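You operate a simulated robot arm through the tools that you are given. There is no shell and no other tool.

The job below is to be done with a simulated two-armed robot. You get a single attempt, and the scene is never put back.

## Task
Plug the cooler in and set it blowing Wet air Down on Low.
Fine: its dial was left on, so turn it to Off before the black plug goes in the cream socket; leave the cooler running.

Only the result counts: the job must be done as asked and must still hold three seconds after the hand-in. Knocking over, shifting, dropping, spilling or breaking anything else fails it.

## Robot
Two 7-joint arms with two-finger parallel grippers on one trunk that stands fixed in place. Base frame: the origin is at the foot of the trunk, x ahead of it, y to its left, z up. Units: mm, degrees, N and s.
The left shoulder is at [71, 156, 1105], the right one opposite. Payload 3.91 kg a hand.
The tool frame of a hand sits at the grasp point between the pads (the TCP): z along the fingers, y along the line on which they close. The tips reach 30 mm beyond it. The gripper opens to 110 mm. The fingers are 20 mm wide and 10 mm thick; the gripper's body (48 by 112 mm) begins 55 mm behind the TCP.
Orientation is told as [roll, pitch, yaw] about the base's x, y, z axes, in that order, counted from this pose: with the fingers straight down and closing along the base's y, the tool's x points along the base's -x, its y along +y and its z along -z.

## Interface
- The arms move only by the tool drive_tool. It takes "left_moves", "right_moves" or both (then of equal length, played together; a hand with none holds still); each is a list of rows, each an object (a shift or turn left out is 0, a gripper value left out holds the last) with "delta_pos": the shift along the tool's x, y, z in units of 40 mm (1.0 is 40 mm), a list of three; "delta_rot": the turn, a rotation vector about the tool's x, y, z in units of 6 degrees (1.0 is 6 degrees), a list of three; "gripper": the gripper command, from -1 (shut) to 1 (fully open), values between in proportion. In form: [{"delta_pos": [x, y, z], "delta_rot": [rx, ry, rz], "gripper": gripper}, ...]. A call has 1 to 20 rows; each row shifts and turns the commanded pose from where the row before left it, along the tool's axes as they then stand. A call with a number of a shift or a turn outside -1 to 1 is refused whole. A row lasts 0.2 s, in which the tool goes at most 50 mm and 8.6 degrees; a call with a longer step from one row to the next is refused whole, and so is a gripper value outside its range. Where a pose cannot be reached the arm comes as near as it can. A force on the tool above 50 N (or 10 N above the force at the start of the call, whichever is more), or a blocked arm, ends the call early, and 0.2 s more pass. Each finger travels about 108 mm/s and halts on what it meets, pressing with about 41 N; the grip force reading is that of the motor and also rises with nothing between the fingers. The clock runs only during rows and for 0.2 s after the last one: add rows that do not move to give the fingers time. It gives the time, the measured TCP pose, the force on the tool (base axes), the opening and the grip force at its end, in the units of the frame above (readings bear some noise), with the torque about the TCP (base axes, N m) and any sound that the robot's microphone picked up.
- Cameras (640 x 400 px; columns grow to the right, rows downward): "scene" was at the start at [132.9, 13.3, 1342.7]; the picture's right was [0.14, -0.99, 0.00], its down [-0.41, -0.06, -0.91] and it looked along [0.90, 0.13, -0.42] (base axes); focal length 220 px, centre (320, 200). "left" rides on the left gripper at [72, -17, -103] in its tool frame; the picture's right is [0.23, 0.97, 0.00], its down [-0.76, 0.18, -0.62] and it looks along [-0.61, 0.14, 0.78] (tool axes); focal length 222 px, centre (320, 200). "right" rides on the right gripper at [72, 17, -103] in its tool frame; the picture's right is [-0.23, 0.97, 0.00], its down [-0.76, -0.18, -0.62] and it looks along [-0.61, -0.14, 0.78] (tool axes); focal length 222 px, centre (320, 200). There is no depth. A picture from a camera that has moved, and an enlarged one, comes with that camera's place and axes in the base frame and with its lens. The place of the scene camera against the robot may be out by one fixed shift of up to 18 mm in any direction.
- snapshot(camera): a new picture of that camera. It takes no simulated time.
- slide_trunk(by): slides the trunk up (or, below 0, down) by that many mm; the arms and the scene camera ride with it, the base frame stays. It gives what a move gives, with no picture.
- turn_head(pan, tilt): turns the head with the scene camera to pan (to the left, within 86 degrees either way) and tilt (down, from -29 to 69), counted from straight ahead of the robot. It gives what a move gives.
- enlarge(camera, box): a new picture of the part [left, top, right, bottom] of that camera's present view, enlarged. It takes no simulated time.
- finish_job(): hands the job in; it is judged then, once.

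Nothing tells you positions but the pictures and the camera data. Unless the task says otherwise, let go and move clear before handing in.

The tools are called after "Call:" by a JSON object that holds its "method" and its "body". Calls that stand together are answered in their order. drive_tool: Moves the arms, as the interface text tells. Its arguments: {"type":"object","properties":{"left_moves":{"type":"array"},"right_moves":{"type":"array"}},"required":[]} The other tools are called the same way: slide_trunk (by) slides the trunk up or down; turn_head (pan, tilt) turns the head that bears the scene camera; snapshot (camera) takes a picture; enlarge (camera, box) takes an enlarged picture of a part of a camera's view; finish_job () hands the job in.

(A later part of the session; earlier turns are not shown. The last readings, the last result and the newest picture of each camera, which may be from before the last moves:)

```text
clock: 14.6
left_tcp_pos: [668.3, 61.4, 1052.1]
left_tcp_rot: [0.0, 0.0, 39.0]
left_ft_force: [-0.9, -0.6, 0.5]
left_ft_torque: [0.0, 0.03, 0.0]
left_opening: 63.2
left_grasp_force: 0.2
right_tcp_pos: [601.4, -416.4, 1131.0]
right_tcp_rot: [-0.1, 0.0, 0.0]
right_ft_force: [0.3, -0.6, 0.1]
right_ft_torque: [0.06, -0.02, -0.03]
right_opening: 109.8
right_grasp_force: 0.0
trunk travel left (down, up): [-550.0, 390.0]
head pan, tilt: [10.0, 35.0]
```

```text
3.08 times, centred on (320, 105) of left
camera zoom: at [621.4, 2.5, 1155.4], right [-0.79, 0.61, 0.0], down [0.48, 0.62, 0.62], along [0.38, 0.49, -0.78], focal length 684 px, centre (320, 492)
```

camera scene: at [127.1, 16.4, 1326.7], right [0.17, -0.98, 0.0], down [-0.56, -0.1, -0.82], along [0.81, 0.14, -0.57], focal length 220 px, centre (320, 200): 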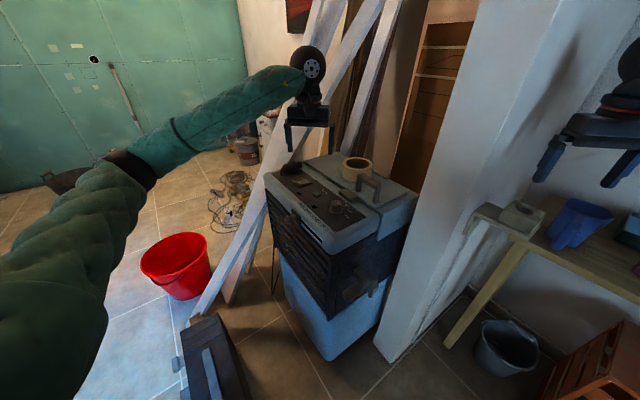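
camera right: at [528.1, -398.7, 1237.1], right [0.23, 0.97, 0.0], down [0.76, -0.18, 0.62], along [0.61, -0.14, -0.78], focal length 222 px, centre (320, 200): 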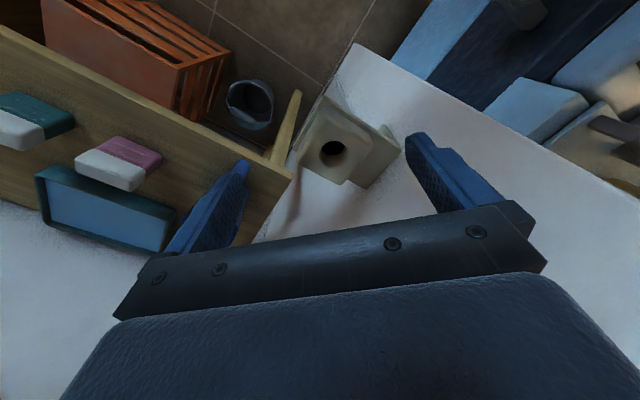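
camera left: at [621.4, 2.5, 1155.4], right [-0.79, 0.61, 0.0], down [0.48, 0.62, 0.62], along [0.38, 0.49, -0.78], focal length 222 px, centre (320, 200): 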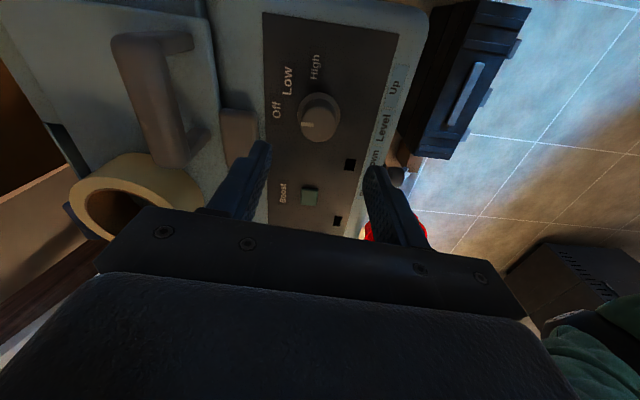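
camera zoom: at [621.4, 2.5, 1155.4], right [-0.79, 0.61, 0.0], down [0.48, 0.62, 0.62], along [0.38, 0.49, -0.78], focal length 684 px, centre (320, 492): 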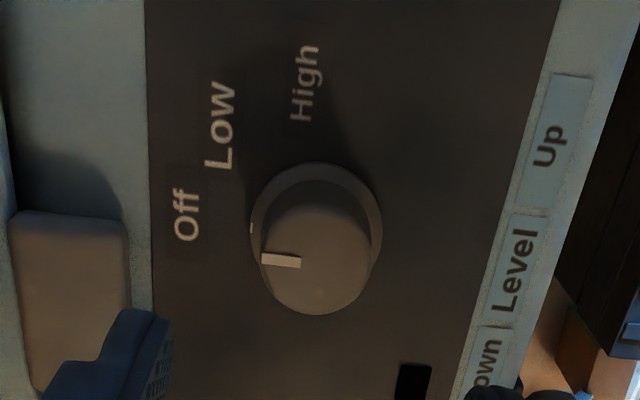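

The dial is at Off. Next I'll press the rocker's front (Wet) end, measured at about [792, 216, 930]; I rotate the left hand to yaw −45° and move above it with the fingers shut.

Call:
{"method": "drive_tool", "body": {"left_moves": [{"delta_rot": [0, 0, 1], "gripper": -1}, {"delta_rot": [0, 0, 1]}, {"delta_rot": [0, 0, 1]}, {"delta_rot": [0, 0, 1]}, {"delta_rot": [0, 0, 1]}, {"delta_rot": [0, 0, 1]}, {"delta_rot": [0, 0, 1]}, {"delta_rot": [0, 0, 1]}, {"delta_rot": [0, 0, 1]}, {"delta_rot": [0, 0, 1]}, {"delta_rot": [0, 0, 1]}, {"delta_rot": [0, 0, 1]}, {"delta_rot": [0, 0, 1]}, {"delta_rot": [0, 0, 1]}, {"delta_pos": [0.088, 0.817, 0]}, {"delta_pos": [0.088, 0.817, 0]}, {"delta_pos": [0.088, 0.817, 0]}, {"delta_pos": [0.088, 0.817, 0]}, {"delta_pos": [0.088, 0.817, 0]}, {"delta_pos": [0.088, 0.817, 0]}]}}

Call:
{"method": "snapshot", "body": {"camera": "left"}}

Call:
{"method": "enlarge", "body": {"camera": "scene", "box": [250, 110, 370, 210]}}

```text
clock: 18.8
left_tcp_pos: [790.4, 214.6, 1048.5]
left_tcp_rot: [0.0, 0.0, -44.9]
left_ft_force: [0.3, 0.1, 0.5]
left_ft_torque: [-0.02, -0.03, -0.02]
left_opening: 0.0
left_grasp_force: 37.8
right_tcp_pos: [602.5, -415.1, 1132.6]
right_tcp_rot: [0.0, 0.0, -0.1]
right_ft_force: [-0.9, 0.3, -0.2]
right_ft_torque: [-0.02, 0.01, 0.01]
right_opening: 110.1
right_grasp_force: 0.1
trunk travel left (down, up): [-550.0, 390.0]
head pan, tilt: [10.0, 35.0]
```

```text
taken
camera left: at [726.7, 253.9, 1153.1], right [0.53, 0.85, 0.0], down [0.66, -0.41, 0.62], along [0.53, -0.33, -0.78], focal length 222 px, centre (320, 200)
```

left: 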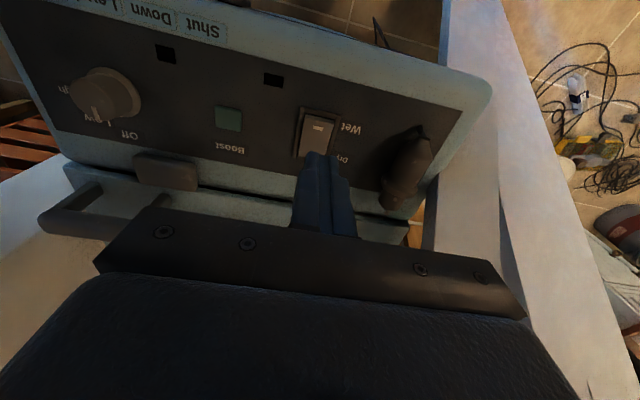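

```text
4.00 times, centred on (310, 160) of scene
camera zoom: at [128.4, 16.1, 1326.5], right [0.17, -0.98, 0.0], down [-0.57, -0.1, -0.82], along [0.81, 0.14, -0.57], focal length 882 px, centre (360, 360)
```

zoom: 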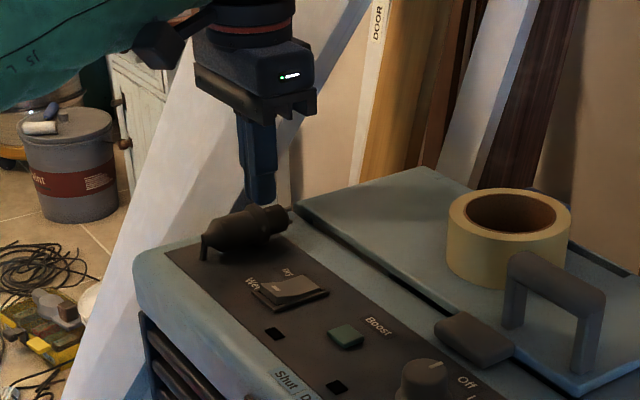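

Call:
{"method": "enlarge", "body": {"camera": "left", "box": [260, 90, 460, 230]}}

```text
2.86 times, centred on (360, 160) of left
camera zoom: at [726.7, 253.9, 1153.1], right [0.53, 0.85, 0.0], down [0.66, -0.41, 0.62], along [0.53, -0.33, -0.78], focal length 635 px, centre (206, 314)
```

zoom: 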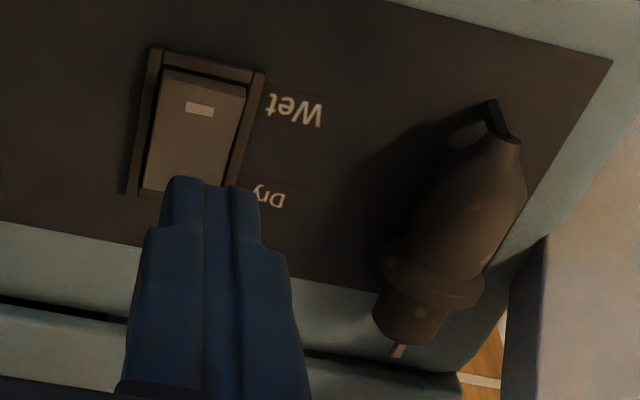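

The rocker's pivot is about [804, 201] and its raised Wet end near [787, 217]. I centre the closed tips at about [793, 212] and press down in small steps.

Call:
{"method": "drive_tool", "body": {"left_moves": [{"delta_pos": [-0.092, 0, 0.7]}, {"delta_pos": [0, 0, 0.7]}, {"delta_pos": [0, 0, 0.5]}, {"delta_pos": [0, 0, 0.1]}, {"delta_pos": [0, 0, 0.1]}, {"delta_pos": [0, 0, 0.1]}, {"delta_pos": [0, 0, 0.0]}]}}

Call:
{"method": "enlarge", "body": {"camera": "scene", "box": [280, 160, 328, 190]}}

```text
clock: 20.4
left_tcp_pos: [793.5, 211.5, 963.1]
left_tcp_rot: [0.0, 0.0, -45.0]
left_ft_force: [-0.4, 1.4, 1.4]
left_ft_torque: [0.02, 0.02, 0.0]
left_opening: 0.1
left_grasp_force: 37.9
right_tcp_pos: [602.6, -415.6, 1131.6]
right_tcp_rot: [0.0, 0.0, 0.0]
right_ft_force: [0.3, -0.3, -0.1]
right_ft_torque: [0.01, -0.01, -0.04]
right_opening: 110.0
right_grasp_force: 0.1
trunk travel left (down, up): [-550.0, 390.0]
head pan, tilt: [10.0, 35.0]
```

```text
13.33 times, centred on (304, 175) of scene
camera zoom: at [128.2, 15.6, 1326.5], right [0.17, -0.98, 0.0], down [-0.57, -0.1, -0.82], along [0.81, 0.14, -0.57], focal length 2939 px, centre (533, 533)
```

zoom: 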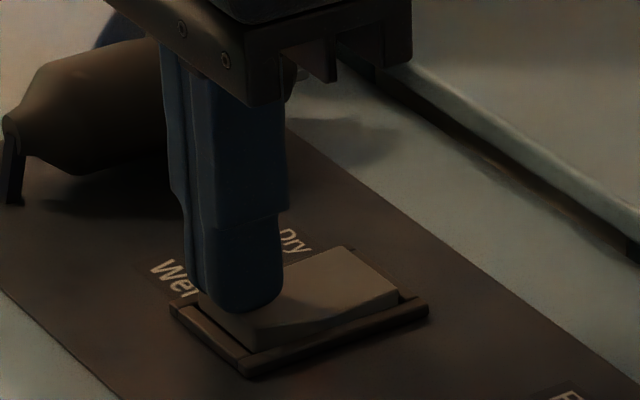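

The tips touch the rocker's Wet end. I continue pressing a few millimetres more.

Call:
{"method": "drive_tool", "body": {"left_moves": [{"delta_pos": [0, 0, 0.07]}, {"delta_pos": [0, 0, 0.07]}, {"delta_pos": [0, 0, 0.07]}, {"delta_pos": [0, 0, 0.0]}]}}

Call:
{"method": "enlarge", "body": {"camera": "scene", "box": [280, 160, 328, 190]}}

```text
clock: 21.4
left_tcp_pos: [792.7, 214.1, 960.0]
left_tcp_rot: [0.1, -0.3, -44.9]
left_ft_force: [13.3, 6.6, 45.8]
left_ft_torque: [-0.14, -0.7, -0.24]
left_opening: 0.0
left_grasp_force: 38.0
right_tcp_pos: [601.3, -415.3, 1134.9]
right_tcp_rot: [0.1, -0.1, 0.0]
right_ft_force: [-0.2, 0.5, 0.2]
right_ft_torque: [0.0, -0.01, -0.02]
right_opening: 110.0
right_grasp_force: 0.0
trunk travel left (down, up): [-550.0, 390.0]
head pan, tilt: [10.0, 35.0]
```

```text
13.33 times, centred on (304, 175) of scene
camera zoom: at [125.8, 15.1, 1327.4], right [0.17, -0.98, 0.0], down [-0.56, -0.1, -0.82], along [0.81, 0.14, -0.57], focal length 2939 px, centre (533, 533)
```

zoom: 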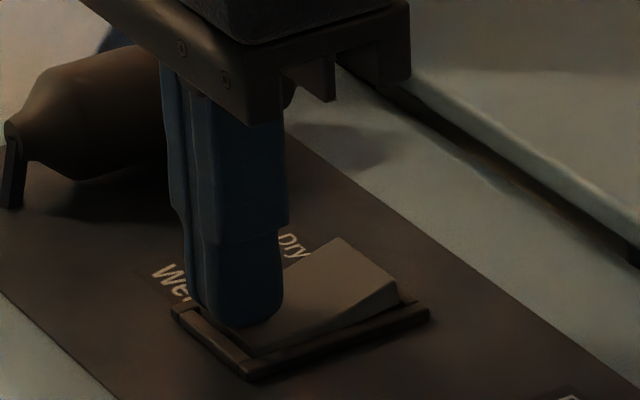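

The rocker has tipped: the Dry end is now raised. I lift off and check.

Call:
{"method": "drive_tool", "body": {"left_moves": [{"delta_pos": [0, 0, -0.3]}, {"delta_pos": [0, 0, -0.8]}, {"delta_pos": [0, 0, -0.8]}, {"delta_pos": [0, 0, -0.6]}, {"delta_pos": [0, 0, 0]}]}}

Call:
{"method": "enlarge", "body": {"camera": "scene", "box": [280, 160, 328, 190]}}

Call:
{"method": "enlarge", "body": {"camera": "left", "box": [260, 80, 460, 230]}}

```text
clock: 22.6
left_tcp_pos: [792.9, 214.2, 1053.2]
left_tcp_rot: [0.0, 0.1, -45.0]
left_ft_force: [0.3, 0.7, -0.5]
left_ft_torque: [0.01, 0.01, 0.0]
left_opening: 0.1
left_grasp_force: 38.1
right_tcp_pos: [601.7, -416.1, 1132.0]
right_tcp_rot: [0.1, 0.0, 0.1]
right_ft_force: [-0.3, 0.6, 0.1]
right_ft_torque: [-0.02, 0.01, 0.04]
right_opening: 109.8
right_grasp_force: 0.0
trunk travel left (down, up): [-550.0, 390.0]
head pan, tilt: [10.0, 35.0]
```

```text
13.33 times, centred on (304, 175) of scene
camera zoom: at [128.7, 15.7, 1326.4], right [0.17, -0.98, 0.0], down [-0.57, -0.1, -0.82], along [0.81, 0.14, -0.57], focal length 2939 px, centre (533, 533)
```

zoom: 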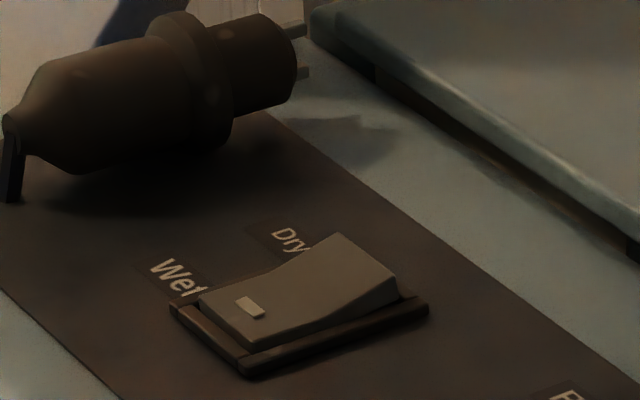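

```text
2.67 times, centred on (360, 155) of left
camera zoom: at [729.6, 252.2, 1157.3], right [0.53, 0.85, 0.0], down [0.66, -0.41, 0.62], along [0.53, -0.33, -0.78], focal length 592 px, centre (213, 320)
```

zoom: 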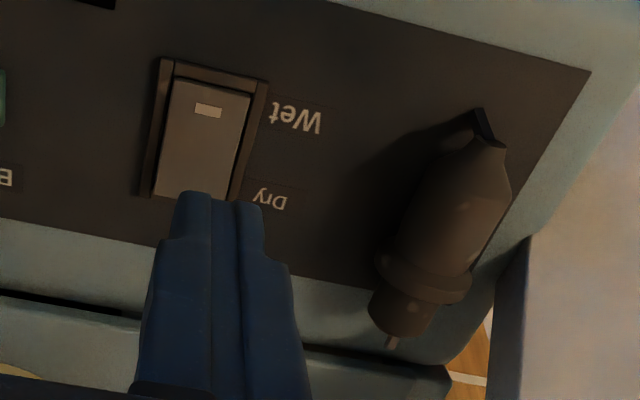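

Wet is set. Now I move the left hand above and in front of the louver knob (about [646, 206, 880]) with the fingers part-open to measure it.

Call:
{"method": "drive_tool", "body": {"left_moves": [{"delta_pos": [0.491, -0.548, 0.2], "gripper": 0.3}, {"delta_pos": [0.491, -0.548, 0.2]}, {"delta_pos": [0.491, -0.548, 0.2]}, {"delta_pos": [0.491, -0.548, 0.2]}, {"delta_pos": [0.491, -0.548, 0.2]}, {"delta_pos": [0, 0, 0]}]}}

Call:
{"method": "snapshot", "body": {"camera": "left"}}

Call:
{"method": "enlarge", "body": {"camera": "scene", "box": [250, 150, 346, 230]}}

```text
clock: 24.0
left_tcp_pos: [647.5, 202.7, 1013.9]
left_tcp_rot: [-0.1, 0.1, -45.0]
left_ft_force: [0.6, 0.0, -0.1]
left_ft_torque: [-0.01, -0.03, 0.03]
left_opening: 71.4
left_grasp_force: 0.1
right_tcp_pos: [603.2, -416.4, 1132.3]
right_tcp_rot: [-0.1, 0.0, 0.0]
right_ft_force: [-0.6, -0.2, 0.0]
right_ft_torque: [-0.02, 0.04, 0.02]
right_opening: 110.2
right_grasp_force: 0.1
trunk travel left (down, up): [-550.0, 390.0]
head pan, tilt: [10.0, 35.0]
```

```text
taken
camera left: at [583.9, 242.2, 1118.3], right [0.53, 0.85, 0.0], down [0.66, -0.41, 0.62], along [0.53, -0.33, -0.78], focal length 222 px, centre (320, 200)
```

left: 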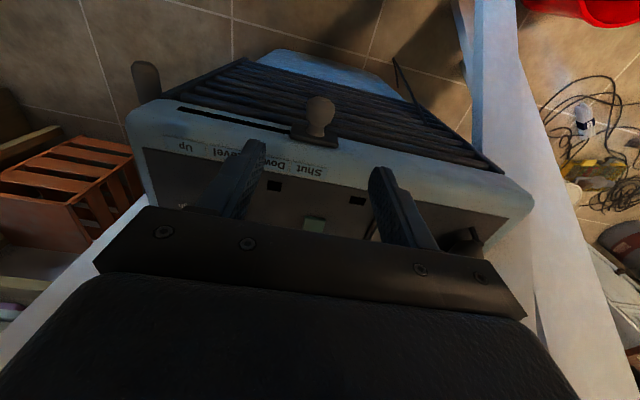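

```text
5.00 times, centred on (298, 190) of scene
camera zoom: at [128.7, 15.3, 1326.4], right [0.17, -0.98, 0.0], down [-0.57, -0.1, -0.82], along [0.81, 0.14, -0.57], focal length 1102 px, centre (430, 250)
```

zoom: 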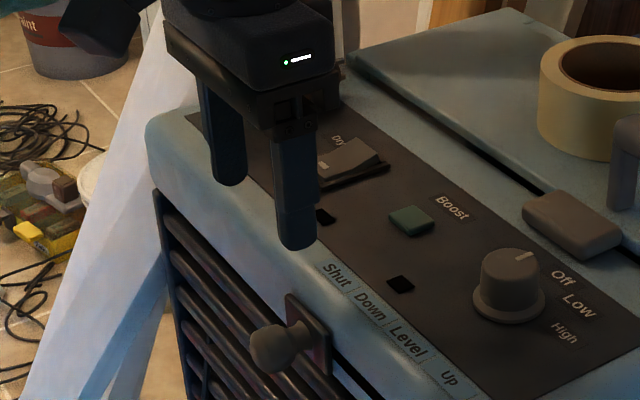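

Call:
{"method": "enlarge", "body": {"camera": "left", "box": [240, 70, 400, 190]}}

```text
3.33 times, centred on (320, 130) of left
camera zoom: at [583.9, 242.2, 1118.3], right [0.53, 0.85, 0.0], down [0.66, -0.41, 0.62], along [0.53, -0.33, -0.78], focal length 740 px, centre (320, 433)
```

zoom: 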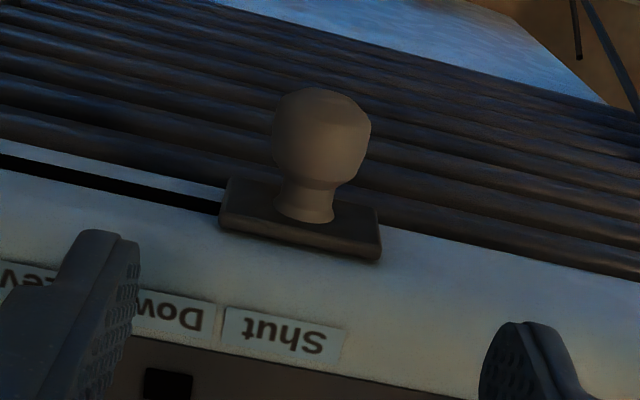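

The louver knob centre is [644.7, 205.8, 885], about 31 mm across. I lower the fingers around it from above and close.

Call:
{"method": "drive_tool", "body": {"left_moves": [{"delta_pos": [0.043, 0, 0.73]}, {"delta_pos": [0.043, 0, 0.73]}, {"delta_pos": [0.043, 0, 0.73]}, {"delta_pos": [0.043, 0, 0.73]}, {"delta_pos": [0, 0, 0]}, {"gripper": -1}, {"gripper": -1}, {"gripper": -1}, {"gripper": -1}]}}

Call:
{"method": "enlarge", "body": {"camera": "scene", "box": [250, 150, 346, 230]}}

Call:
{"method": "snapshot", "body": {"camera": "left"}}

```text
clock: 26.0
left_tcp_pos: [642.8, 207.4, 898.5]
left_tcp_rot: [0.0, 0.0, -45.0]
left_ft_force: [-4.7, -6.2, -3.5]
left_ft_torque: [-0.18, -0.07, 0.93]
left_opening: 28.3
left_grasp_force: 45.2
right_tcp_pos: [602.8, -417.1, 1130.7]
right_tcp_rot: [0.0, -0.1, 0.0]
right_ft_force: [0.2, 0.8, -0.2]
right_ft_torque: [0.01, -0.02, 0.03]
right_opening: 109.9
right_grasp_force: 0.1
trunk travel left (down, up): [-550.0, 390.0]
head pan, tilt: [10.0, 35.0]
```

```text
5.00 times, centred on (298, 190) of scene
camera zoom: at [128.1, 15.2, 1326.5], right [0.17, -0.98, 0.0], down [-0.57, -0.1, -0.82], along [0.81, 0.14, -0.57], focal length 1102 px, centre (430, 250)
```

zoom: 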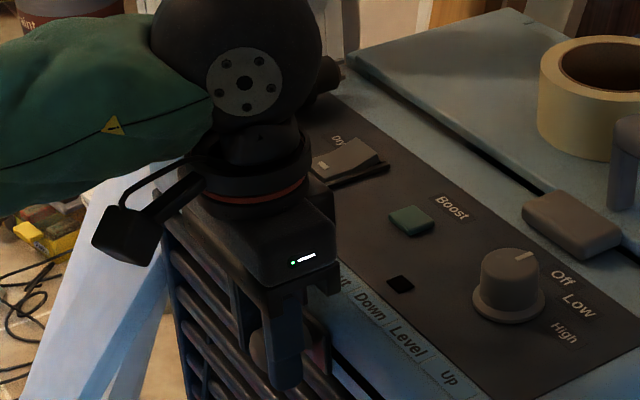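

```text
taken
camera left: at [579.3, 246.0, 1002.9], right [0.53, 0.85, 0.0], down [0.66, -0.41, 0.62], along [0.53, -0.33, -0.78], focal length 222 px, centre (320, 200)
```

left: 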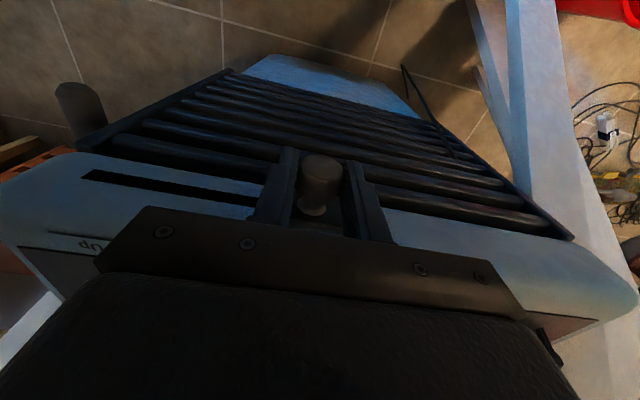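

Knob gripped at 28 mm. I slide it 39 mm along the slot toward Down.

Call:
{"method": "drive_tool", "body": {"left_moves": [{"delta_pos": [0, -0.1625, 0]}, {"delta_pos": [0, -0.1625, 0]}, {"delta_pos": [0, -0.1625, 0]}, {"delta_pos": [0, -0.1625, 0]}, {"delta_pos": [0, -0.1625, 0]}, {"delta_pos": [0, -0.1625, 0]}, {"delta_pos": [0, 0, 0]}]}}

Call:
{"method": "enlarge", "body": {"camera": "scene", "box": [250, 150, 346, 230]}}

Call:
{"method": "snapshot", "body": {"camera": "left"}}

```text
clock: 27.6
left_tcp_pos: [615.3, 179.5, 898.2]
left_tcp_rot: [0.0, 0.1, -45.0]
left_ft_force: [15.9, -15.4, 11.1]
left_ft_torque: [-0.41, -0.35, 0.53]
left_opening: 29.1
left_grasp_force: 45.2
right_tcp_pos: [602.7, -417.3, 1132.2]
right_tcp_rot: [0.1, 0.1, 0.0]
right_ft_force: [-0.1, -0.4, -0.2]
right_ft_torque: [0.01, 0.0, 0.02]
right_opening: 110.1
right_grasp_force: 0.0
trunk travel left (down, up): [-550.0, 390.0]
head pan, tilt: [10.0, 35.0]
```

```text
5.00 times, centred on (298, 190) of scene
camera zoom: at [129.0, 14.0, 1326.6], right [0.17, -0.98, 0.0], down [-0.57, -0.1, -0.82], along [0.81, 0.14, -0.57], focal length 1102 px, centre (430, 250)
```

zoom: 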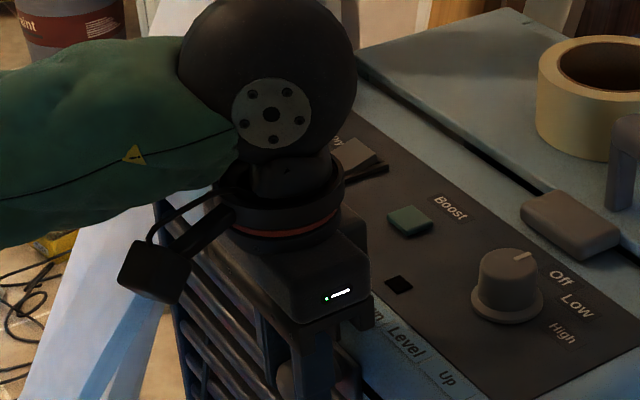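

```text
taken
camera left: at [552.3, 219.3, 1002.8], right [0.53, 0.85, 0.0], down [0.66, -0.41, 0.62], along [0.53, -0.33, -0.78], focal length 222 px, centre (320, 200)
```

left: 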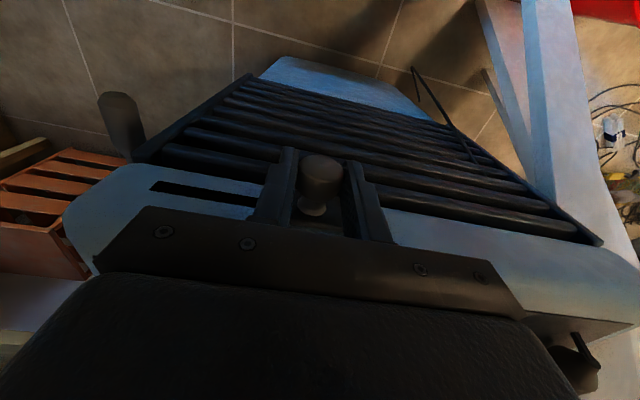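

The lever slid. I release and rise to check where it stopped.

Call:
{"method": "drive_tool", "body": {"left_moves": [{"gripper": 0.3}, {"gripper": 0.3}, {"gripper": 0.3}, {"delta_pos": [0.05, 0, -0.7]}, {"delta_pos": [0, 0, -0.9]}, {"delta_pos": [0, 0, -0.9]}, {"delta_pos": [0, 0, -0.9]}, {"delta_pos": [0, 0, 0]}]}}

Call:
{"method": "enlarge", "body": {"camera": "scene", "box": [270, 180, 350, 230]}}

Call:
{"method": "enlarge", "body": {"camera": "left", "box": [200, 60, 440, 210]}}

```text
clock: 29.4
left_tcp_pos: [612.3, 182.0, 1036.2]
left_tcp_rot: [0.1, 0.0, -45.0]
left_ft_force: [0.2, 0.0, 0.3]
left_ft_torque: [0.03, 0.03, -0.03]
left_opening: 71.4
left_grasp_force: 0.0
right_tcp_pos: [603.2, -416.4, 1132.4]
right_tcp_rot: [0.0, 0.0, 0.0]
right_ft_force: [-0.1, -0.3, -0.4]
right_ft_torque: [0.0, 0.0, -0.01]
right_opening: 110.0
right_grasp_force: 0.1
trunk travel left (down, up): [-550.0, 390.0]
head pan, tilt: [10.0, 35.0]
```

```text
8.00 times, centred on (310, 205) of scene
camera zoom: at [128.5, 15.9, 1326.5], right [0.17, -0.98, 0.0], down [-0.57, -0.1, -0.82], along [0.81, 0.14, -0.57], focal length 1763 px, centre (400, 160)
```

zoom: 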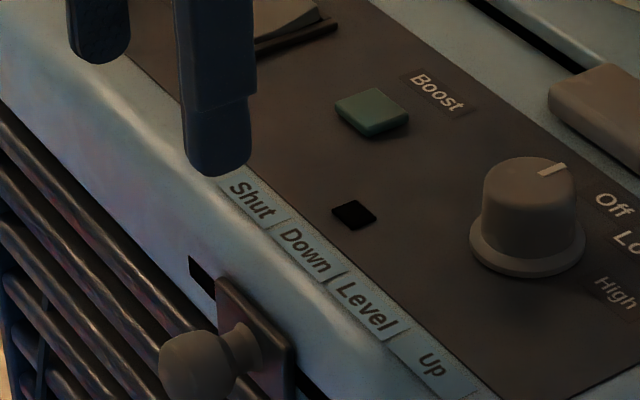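

```text
2.67 times, centred on (320, 135) of left
camera zoom: at [548.8, 221.6, 1139.3], right [0.53, 0.85, 0.0], down [0.66, -0.41, 0.62], along [0.53, -0.33, -0.78], focal length 592 px, centre (320, 373)
```

zoom: 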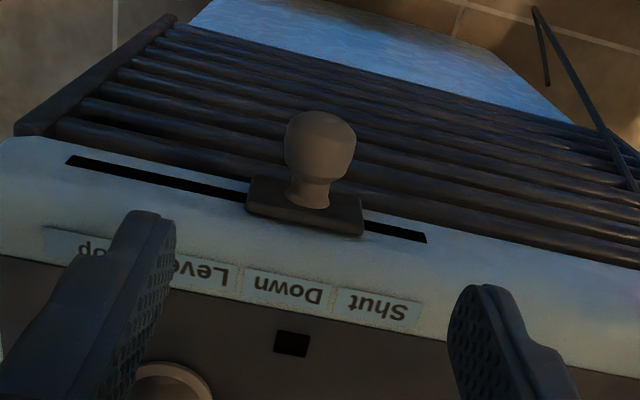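

Louver at Down, rocker at Wet, dial at Off. Now the plug: I move the left hand above it to inspect the plug and its cord closely.

Call:
{"method": "drive_tool", "body": {"left_moves": [{"delta_pos": [0, 0, -0.9], "gripper": 0.3}, {"delta_pos": [-0.409, 0.776, 0]}, {"delta_pos": [-0.409, 0.776, 0]}, {"delta_pos": [-0.409, 0.776, 0]}, {"delta_pos": [-0.409, 0.776, 0]}, {"delta_pos": [-0.409, 0.776, 0]}, {"delta_pos": [-0.409, 0.776, 0]}, {"delta_pos": [-0.409, 0.776, 0]}, {"delta_pos": [-0.409, 0.776, 0]}, {"delta_pos": [0, 0, 0]}]}}

Call:
{"method": "snapshot", "body": {"camera": "left"}}

Call:
{"method": "enlarge", "body": {"camera": "left", "box": [260, 60, 420, 220]}}

Call:
{"method": "enlarge", "body": {"camera": "scene", "box": [230, 110, 350, 190]}}

```text
clock: 31.6
left_tcp_pos: [802.3, 239.5, 1068.0]
left_tcp_rot: [0.0, 0.1, -44.8]
left_ft_force: [0.5, 0.4, 0.8]
left_ft_torque: [0.02, 0.0, -0.03]
left_opening: 71.5
left_grasp_force: 0.0
left hand out of reach, approached as far as the arm can: row 7, 8, 9
right_tcp_pos: [602.2, -415.6, 1132.2]
right_tcp_rot: [0.1, 0.0, 0.0]
right_ft_force: [-0.2, 0.7, -0.1]
right_ft_torque: [-0.03, 0.02, -0.01]
right_opening: 110.1
right_grasp_force: 0.0
trunk travel left (down, up): [-550.0, 390.0]
head pan, tilt: [10.0, 35.0]
```

```text
taken
camera left: at [739.7, 279.2, 1172.2], right [0.53, 0.85, 0.0], down [0.67, -0.41, 0.62], along [0.53, -0.33, -0.78], focal length 222 px, centre (320, 200)
```

left: 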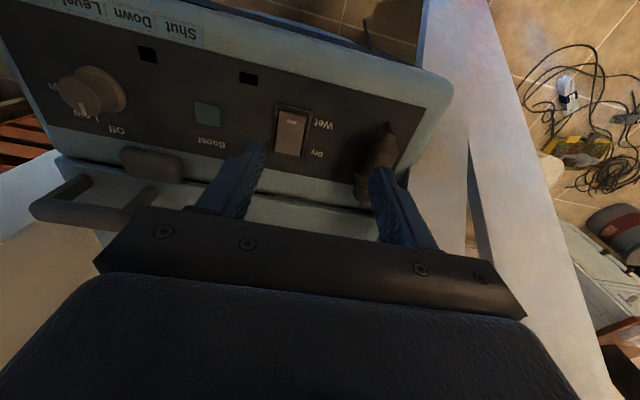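

```text
2.50 times, centred on (340, 140) of left
camera zoom: at [739.7, 279.2, 1172.2], right [0.53, 0.85, 0.0], down [0.67, -0.41, 0.62], along [0.53, -0.33, -0.78], focal length 555 px, centre (270, 350)
```

zoom: 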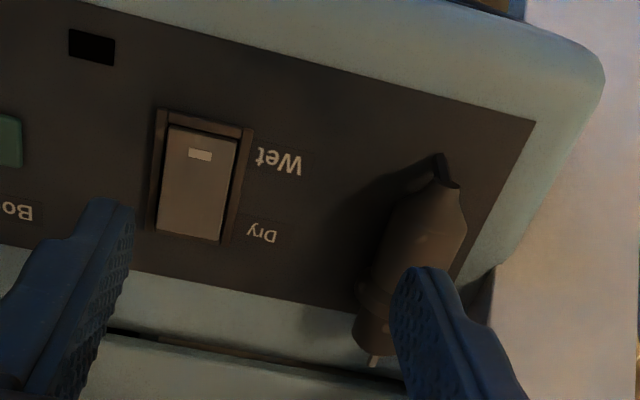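

```text
5.00 times, centred on (290, 150) of scene
camera zoom: at [128.4, 15.5, 1326.5], right [0.17, -0.98, 0.0], down [-0.57, -0.1, -0.82], along [0.81, 0.14, -0.57], focal length 1102 px, centre (470, 450)
```

zoom: 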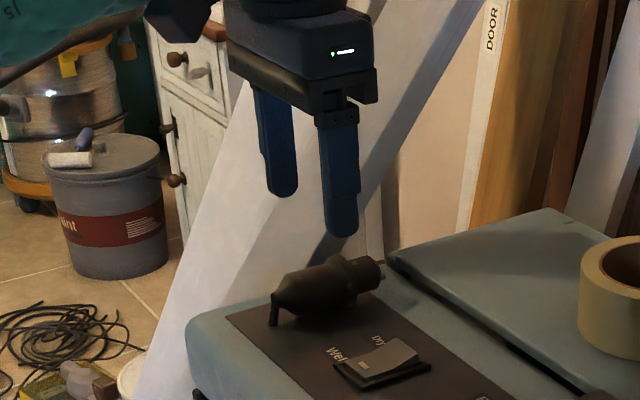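

With the tool straight down the left arm stops short of the plug at this height; the shoulder is too low. I'll raise the trunk by 150 mm and look again.

Call:
{"method": "slide_trunk", "body": {"by": 150}}

Call:
{"method": "drive_tool", "body": {"left_moves": [{"delta_pos": [0, 0, 0.9]}, {"delta_pos": [0, 0, 0.9]}, {"delta_pos": [0, 0, 0.9]}, {"delta_pos": [0, 0, 0.8]}, {"delta_pos": [0, 0, 0]}]}}

```text
clock: 33.3
left_tcp_pos: [802.3, 239.2, 1216.7]
left_tcp_rot: [0.0, -0.1, -44.8]
left_ft_force: [-0.1, -0.7, 0.2]
left_ft_torque: [0.01, -0.01, 0.0]
left_opening: 71.4
left_grasp_force: 0.1
right_tcp_pos: [602.8, -415.4, 1281.8]
right_tcp_rot: [0.0, 0.0, 0.0]
right_ft_force: [0.2, -0.3, 0.8]
right_ft_torque: [-0.03, 0.03, 0.0]
right_opening: 110.2
right_grasp_force: 0.0
trunk travel left (down, up): [-700.0, 240.0]
head pan, tilt: [10.0, 35.0]
```

```text
clock: 34.5
left_tcp_pos: [803.1, 240.5, 1111.0]
left_tcp_rot: [0.0, 0.1, -44.5]
left_ft_force: [0.1, -0.6, 0.6]
left_ft_torque: [-0.01, -0.03, -0.03]
left_opening: 71.5
left_grasp_force: 0.1
left hand out of reach, approached as far as the arm can: row 4
right_tcp_pos: [602.2, -415.5, 1282.0]
right_tcp_rot: [0.0, 0.0, 0.0]
right_ft_force: [-1.2, -0.4, 1.3]
right_ft_torque: [0.01, 0.02, 0.0]
right_opening: 109.9
right_grasp_force: 0.0
trunk travel left (down, up): [-700.0, 240.0]
head pan, tilt: [10.0, 35.0]
```

At yaw −45° the arm's outreach is limited. I test whether another yaw (0°) lets it get farther, staying high above everything.

Call:
{"method": "drive_tool", "body": {"left_moves": [{"delta_pos": [0, 0, -0.7]}, {"delta_pos": [0, 0, -0.6]}, {"delta_rot": [0, 0, -0.94]}, {"delta_rot": [0, 0, -0.94]}, {"delta_rot": [0, 0, -0.94]}, {"delta_rot": [0, 0, -0.94]}, {"delta_rot": [0, 0, -0.94]}, {"delta_rot": [0, 0, -0.94]}, {"delta_rot": [0, 0, -0.94]}, {"delta_rot": [0, 0, -0.94]}, {"delta_pos": [-0.64, 0.21, 0]}, {"delta_pos": [-0.64, 0.21, 0]}, {"delta_pos": [-0.64, 0.21, 0]}, {"delta_pos": [0, 0, 0]}]}}

Call:
{"method": "snapshot", "body": {"camera": "scene"}}

```text
clock: 37.5
left_tcp_pos: [878.7, 266.0, 1164.6]
left_tcp_rot: [0.0, 0.0, 0.3]
left_ft_force: [-0.1, 0.2, 0.7]
left_ft_torque: [-0.01, 0.0, -0.01]
left_opening: 71.4
left_grasp_force: 0.0
right_tcp_pos: [602.5, -414.8, 1282.7]
right_tcp_rot: [0.0, 0.1, 0.0]
right_ft_force: [-0.1, 0.3, -0.8]
right_ft_torque: [0.0, -0.04, 0.0]
right_opening: 110.1
right_grasp_force: 0.0
trunk travel left (down, up): [-700.0, 240.0]
head pan, tilt: [10.0, 35.0]
```

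```text
taken
camera scene: at [128.1, 15.7, 1476.5], right [0.17, -0.98, 0.0], down [-0.57, -0.1, -0.82], along [0.81, 0.14, -0.57], focal length 220 px, centre (320, 200)
```

scene: 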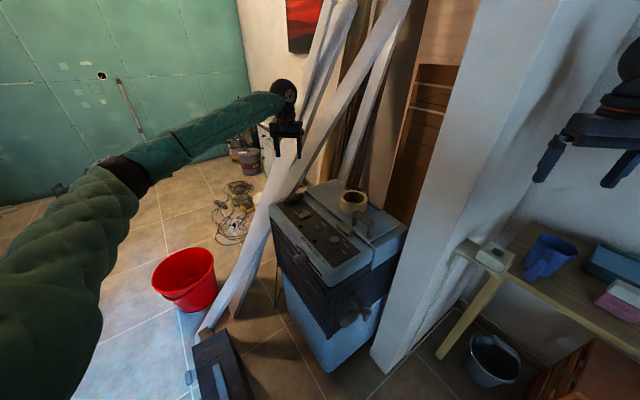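

Yaw 0° reaches fine, so the limit is on the negative-yaw side. I test the opposite grasp direction (yaw +135°), which would let this same hand end with the plug pointing down.

Call:
{"method": "drive_tool", "body": {"left_moves": [{"delta_rot": [0, 0, -1]}, {"delta_rot": [0, 0, -1]}, {"delta_rot": [0, 0, -1]}, {"delta_rot": [0, 0, -1]}, {"delta_rot": [0, 0, -1]}, {"delta_rot": [0, 0, -1]}, {"delta_rot": [0, 0, -1]}, {"delta_rot": [0, 0, -1]}, {"delta_rot": [0, 0, -1]}, {"delta_rot": [0, 0, -1]}, {"delta_rot": [0, 0, -1]}, {"delta_rot": [0, 0, -1]}, {"delta_rot": [0, 0, -1]}, {"delta_rot": [0, 0, -1]}, {"delta_rot": [0, 0, -1]}, {"delta_rot": [0, 0, -1]}, {"delta_rot": [0, 0, -1]}, {"delta_rot": [0, 0, -1]}, {"delta_rot": [0, 0, -1]}, {"delta_rot": [0, 0, -1]}]}}

```text
clock: 41.7
left_tcp_pos: [879.2, 265.5, 1161.7]
left_tcp_rot: [0.1, -0.1, 120.3]
left_ft_force: [0.2, 0.9, -0.4]
left_ft_torque: [0.02, -0.04, 0.0]
left_opening: 71.4
left_grasp_force: 0.2
right_tcp_pos: [602.5, -414.8, 1281.9]
right_tcp_rot: [0.0, 0.0, 0.0]
right_ft_force: [-0.3, 0.0, 0.2]
right_ft_torque: [-0.02, 0.01, 0.02]
right_opening: 110.2
right_grasp_force: 0.0
trunk travel left (down, up): [-700.0, 240.0]
head pan, tilt: [10.0, 35.0]
```

Call:
{"method": "drive_tool", "body": {"left_moves": [{"delta_rot": [0, 0, -1]}, {"delta_rot": [0, 0, -1]}, {"delta_rot": [0, 0, -0.5]}, {"delta_rot": [0, 0, 0]}]}}

Call:
{"method": "snapshot", "body": {"camera": "left"}}

Call:
{"method": "snapshot", "body": {"camera": "scene"}}

```text
clock: 42.7
left_tcp_pos: [879.0, 265.7, 1161.9]
left_tcp_rot: [0.0, 0.0, 135.3]
left_ft_force: [0.3, -0.3, -0.5]
left_ft_torque: [-0.03, 0.0, 0.01]
left_opening: 71.5
left_grasp_force: 0.0
right_tcp_pos: [602.0, -415.5, 1280.9]
right_tcp_rot: [0.0, -0.1, 0.0]
right_ft_force: [-0.1, -0.2, -0.2]
right_ft_torque: [-0.01, -0.04, 0.03]
right_opening: 110.0
right_grasp_force: 0.0
trunk travel left (down, up): [-700.0, 240.0]
head pan, tilt: [10.0, 35.0]
```

```text
taken
camera left: at [942.7, 226.2, 1266.3], right [-0.52, -0.85, 0.0], down [-0.67, 0.41, 0.62], along [-0.53, 0.33, -0.78], focal length 222 px, centre (320, 200)
```

left: 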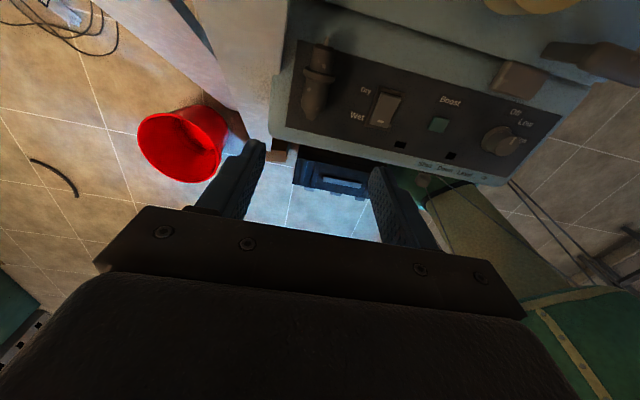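

```text
taken
camera scene: at [128.5, 15.5, 1476.5], right [0.17, -0.98, 0.0], down [-0.57, -0.1, -0.82], along [0.81, 0.14, -0.57], focal length 220 px, centre (320, 200)
```

scene: 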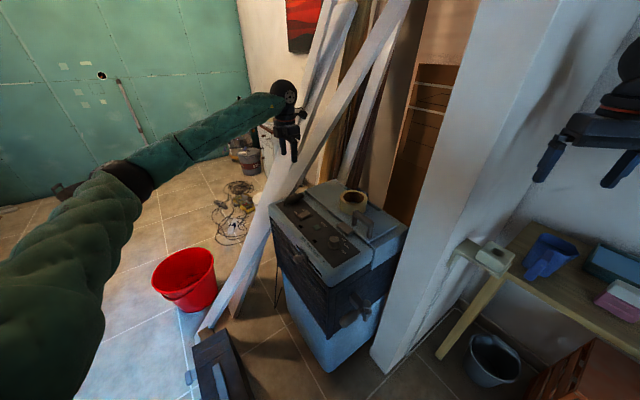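

Yaw 135° works. The left camera now sees the plug from the back; I zoom in to measure it.

Call:
{"method": "enlarge", "body": {"camera": "left", "box": [270, 20, 430, 140]}}

Call:
{"method": "enlarge", "body": {"camera": "left", "box": [290, 25, 350, 130]}}

Call:
{"method": "enlarge", "body": {"camera": "scene", "box": [260, 180, 320, 220]}}

```text
3.33 times, centred on (350, 80) of left
camera zoom: at [942.7, 226.2, 1266.3], right [-0.52, -0.85, 0.0], down [-0.67, 0.41, 0.62], along [-0.53, 0.33, -0.78], focal length 740 px, centre (220, 600)
```

zoom: 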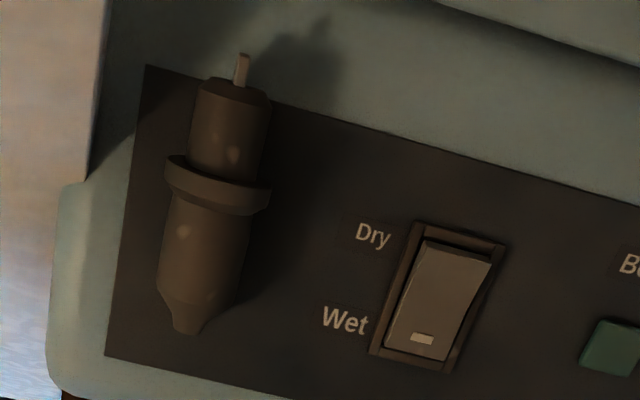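

```text
3.81 times, centred on (320, 78) of left
camera zoom: at [942.7, 226.2, 1266.3], right [-0.52, -0.85, 0.0], down [-0.67, 0.41, 0.62], along [-0.53, 0.33, -0.78], focal length 846 px, centre (320, 667)
```

zoom: 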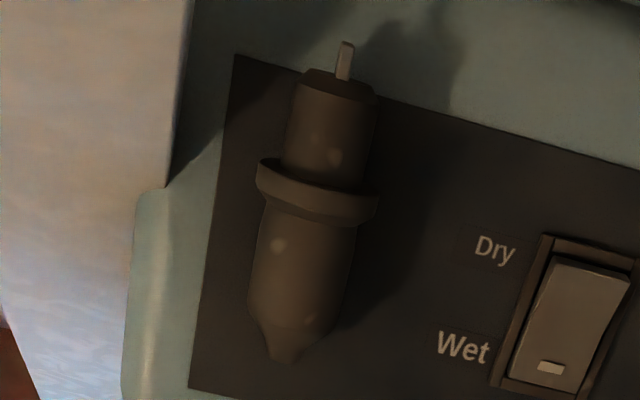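

```text
10.00 times, centred on (290, 200) of scene
camera zoom: at [128.5, 15.5, 1476.5], right [0.17, -0.98, 0.0], down [-0.57, -0.1, -0.82], along [0.81, 0.14, -0.57], focal length 2204 px, centre (620, 200)
```

zoom: 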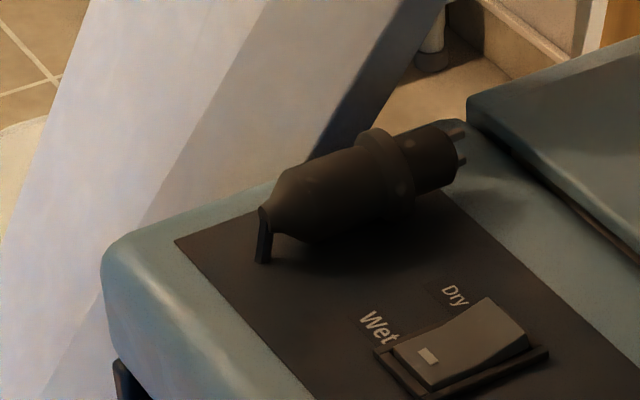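

Plug axis runs exactly at −45°: rear [860, 293], collar [898, 254], front [921, 232], axis height about 946. Before descending I check the clearance to the planks beside it.

Call:
{"method": "enlarge", "body": {"camera": "left", "box": [60, 0, 300, 160]}}

Call:
{"method": "enlarge", "body": {"camera": "scene", "box": [220, 60, 380, 220]}}

```text
2.50 times, centred on (180, 80) of left
camera zoom: at [942.7, 226.2, 1266.3], right [-0.52, -0.85, 0.0], down [-0.67, 0.41, 0.62], along [-0.53, 0.33, -0.78], focal length 555 px, centre (670, 500)
```

zoom: 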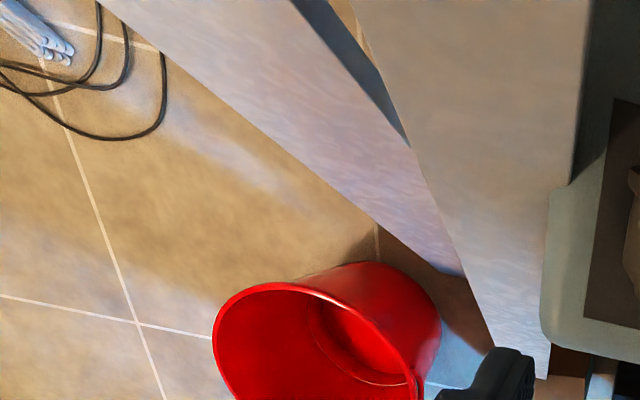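

```text
2.50 times, centred on (300, 140) of scene
camera zoom: at [128.5, 15.5, 1476.5], right [0.17, -0.98, 0.0], down [-0.57, -0.1, -0.82], along [0.81, 0.14, -0.57], focal length 551 px, centre (370, 350)
```

zoom: 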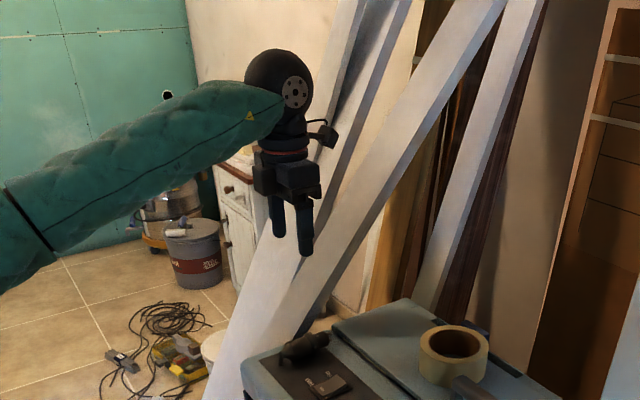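

Call:
{"method": "enlarge", "body": {"camera": "scene", "box": [270, 110, 350, 200]}}

```text
4.44 times, centred on (310, 155) of scene
camera zoom: at [128.5, 15.5, 1476.5], right [0.17, -0.98, 0.0], down [-0.57, -0.1, -0.82], along [0.81, 0.14, -0.57], focal length 980 px, centre (364, 400)
```

zoom: 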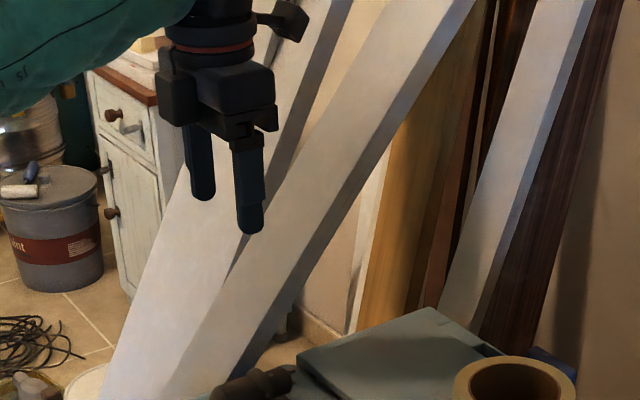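

The nearest plank face stays about 12 mm behind the finger zone and beyond its side, so a ~50 mm opening is safe. I centre over the plug's rear body at [884, 268] and lower the trunk 130 mm to come down above it.

Call:
{"method": "drive_tool", "body": {"left_moves": [{"delta_pos": [0.045, -0.132, 0], "gripper": -0.09}, {"delta_pos": [0, 0, 0]}, {"delta_pos": [0, 0, 0]}]}}

Call:
{"method": "slide_trunk", "body": {"by": -130}}

Call:
{"method": "snapshot", "body": {"camera": "left"}}

Call:
{"method": "enlarge", "body": {"camera": "scene", "box": [250, 120, 346, 200]}}

```text
clock: 43.5
left_tcp_pos: [885.2, 267.4, 1161.6]
left_tcp_rot: [0.0, -0.1, 135.4]
left_ft_force: [0.7, 0.8, -0.8]
left_ft_torque: [0.0, 0.02, 0.03]
left_opening: 50.0
left_grasp_force: 0.0
right_tcp_pos: [603.4, -416.0, 1280.9]
right_tcp_rot: [0.1, -0.1, 0.0]
right_ft_force: [-0.3, 1.0, 0.1]
right_ft_torque: [-0.03, 0.02, 0.0]
right_opening: 109.8
right_grasp_force: 0.0
trunk travel left (down, up): [-700.0, 240.0]
head pan, tilt: [10.0, 35.0]
```

```text
clock: 45.1
left_tcp_pos: [883.4, 267.8, 1032.7]
left_tcp_rot: [0.0, 0.0, 135.2]
left_ft_force: [0.0, 0.6, -0.3]
left_ft_torque: [-0.01, 0.03, -0.03]
left_opening: 49.9
left_grasp_force: 0.1
right_tcp_pos: [602.0, -416.2, 1153.3]
right_tcp_rot: [0.0, 0.0, 0.0]
right_ft_force: [0.3, -0.1, -0.3]
right_ft_torque: [0.01, 0.01, 0.03]
right_opening: 110.1
right_grasp_force: 0.0
trunk travel left (down, up): [-570.0, 370.0]
head pan, tilt: [10.0, 35.0]
```

```text
taken
camera left: at [947.6, 228.6, 1136.9], right [-0.52, -0.85, 0.0], down [-0.67, 0.41, 0.62], along [-0.53, 0.33, -0.78], focal length 222 px, centre (320, 200)
```

left: 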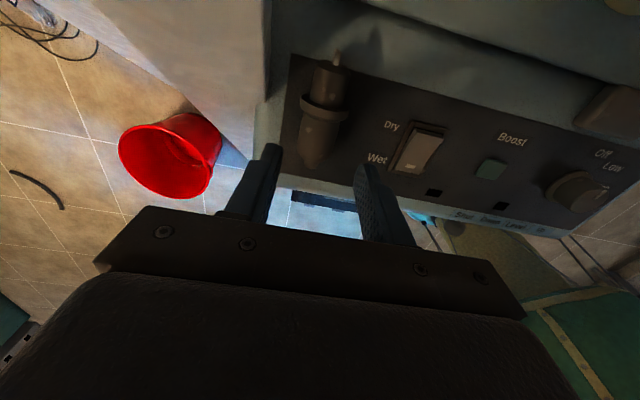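

```text
5.00 times, centred on (298, 160) of scene
camera zoom: at [128.1, 15.5, 1346.6], right [0.17, -0.98, 0.0], down [-0.57, -0.1, -0.82], along [0.81, 0.14, -0.57], focal length 1102 px, centre (430, 400)
```

zoom: 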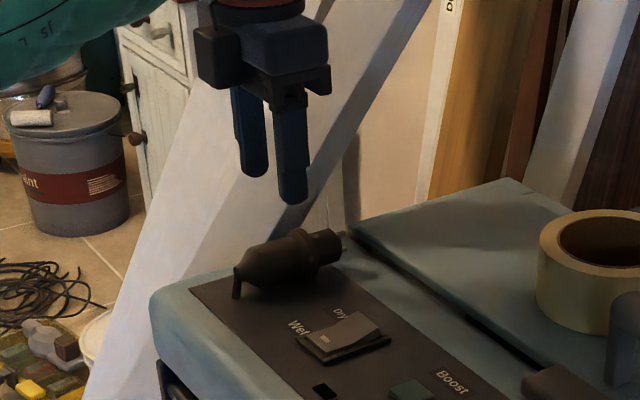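

Call:
{"method": "enlarge", "body": {"camera": "left", "box": [270, 40, 390, 180]}}

```text
2.86 times, centred on (330, 110) of left
camera zoom: at [947.6, 228.6, 1136.9], right [-0.52, -0.85, 0.0], down [-0.67, 0.41, 0.62], along [-0.53, 0.33, -0.78], focal length 635 px, centre (291, 457)
```

zoom: 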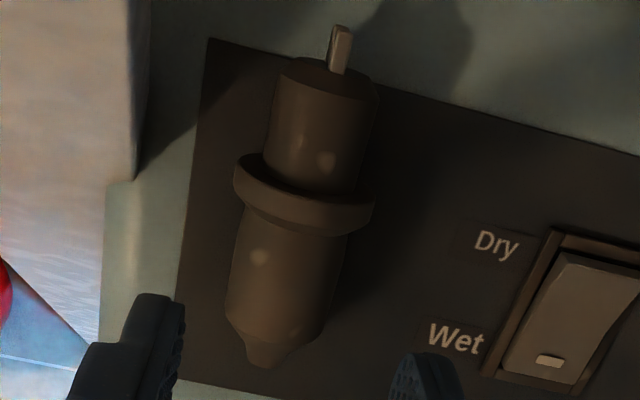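

The plug re-measures at the same place; TCP is centred over its rear body. I lower 70 mm and close on it.

Call:
{"method": "drive_tool", "body": {"left_moves": [{"delta_pos": [0, 0, 0.6]}, {"delta_pos": [0, 0, 0.6]}, {"delta_pos": [0, 0, 0.4]}, {"delta_pos": [0, 0, 0.17]}, {"delta_pos": [0, 0, 0]}]}}

Call:
{"method": "enlarge", "body": {"camera": "scene", "box": [260, 140, 340, 200]}}

Call:
{"method": "snapshot", "body": {"camera": "left"}}

```text
clock: 46.3
left_tcp_pos: [884.3, 267.7, 961.8]
left_tcp_rot: [0.0, -0.1, 135.2]
left_ft_force: [0.0, -0.2, 0.5]
left_ft_torque: [0.0, 0.01, -0.01]
left_opening: 50.2
left_grasp_force: 0.0
right_tcp_pos: [602.3, -416.4, 1153.1]
right_tcp_rot: [-0.1, 0.0, 0.0]
right_ft_force: [-0.1, -0.1, 0.2]
right_ft_torque: [0.0, 0.01, 0.03]
right_opening: 110.1
right_grasp_force: 0.1
trunk travel left (down, up): [-570.0, 370.0]
head pan, tilt: [10.0, 35.0]
```

```text
6.67 times, centred on (300, 170) of scene
camera zoom: at [128.4, 15.5, 1346.5], right [0.17, -0.98, 0.0], down [-0.57, -0.1, -0.82], along [0.81, 0.14, -0.57], focal length 1469 px, centre (453, 400)
```

zoom: 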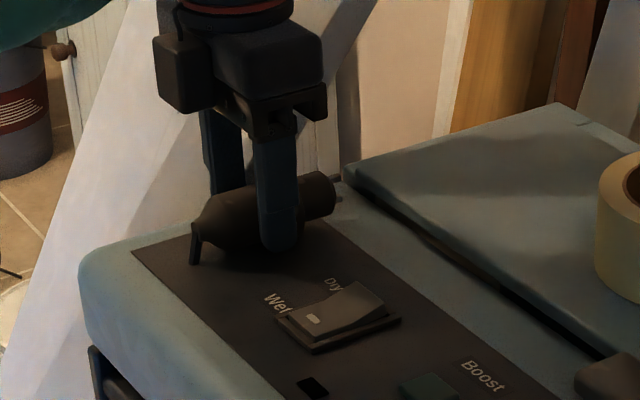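

```text
taken
camera left: at [947.9, 229.4, 1065.5], right [-0.52, -0.85, 0.0], down [-0.67, 0.41, 0.62], along [-0.53, 0.33, -0.78], focal length 222 px, centre (320, 200)
```

left: 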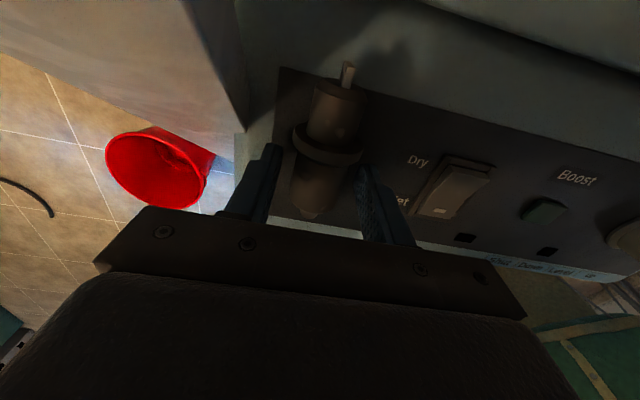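

The fingers straddle the rear body. I close, then lift a little.

Call:
{"method": "drive_tool", "body": {"left_moves": [{"gripper": -1}, {"gripper": -1}, {"gripper": -1}, {"gripper": -1}, {"delta_pos": [0, 0, -0.2]}, {"delta_pos": [0, 0, -0.4]}, {"delta_pos": [0, 0, 0]}]}}

Call:
{"method": "enlarge", "body": {"camera": "scene", "box": [260, 130, 340, 190]}}

Call:
{"method": "snapshot", "body": {"camera": "left"}}

```text
clock: 47.9
left_tcp_pos: [884.1, 266.7, 985.3]
left_tcp_rot: [-0.1, 0.0, 135.3]
left_ft_force: [-0.3, 1.0, -0.7]
left_ft_torque: [-0.01, 0.01, 0.02]
left_opening: 32.4
left_grasp_force: 40.9
right_tcp_pos: [602.8, -415.6, 1152.5]
right_tcp_rot: [0.0, 0.0, 0.0]
right_ft_force: [0.4, -0.7, -0.1]
right_ft_torque: [0.02, -0.02, 0.01]
right_opening: 109.9
right_grasp_force: 0.0
trunk travel left (down, up): [-570.0, 370.0]
head pan, tilt: [10.0, 35.0]
```

```text
6.67 times, centred on (300, 160) of scene
camera zoom: at [128.7, 15.7, 1346.4], right [0.17, -0.98, 0.0], down [-0.57, -0.1, -0.82], along [0.81, 0.14, -0.57], focal length 1469 px, centre (453, 467)
```

zoom: 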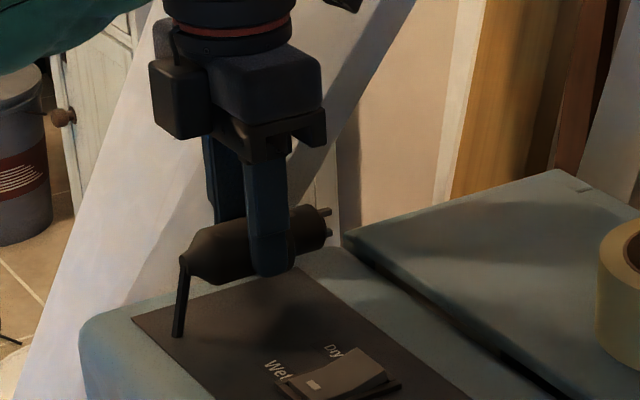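

```text
taken
camera left: at [947.7, 228.9, 1088.8], right [-0.52, -0.85, 0.0], down [-0.67, 0.41, 0.62], along [-0.53, 0.33, -0.78], focal length 222 px, centre (320, 200)
```

left: 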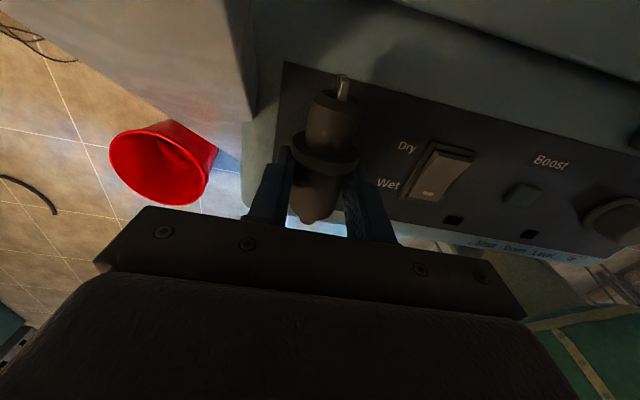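

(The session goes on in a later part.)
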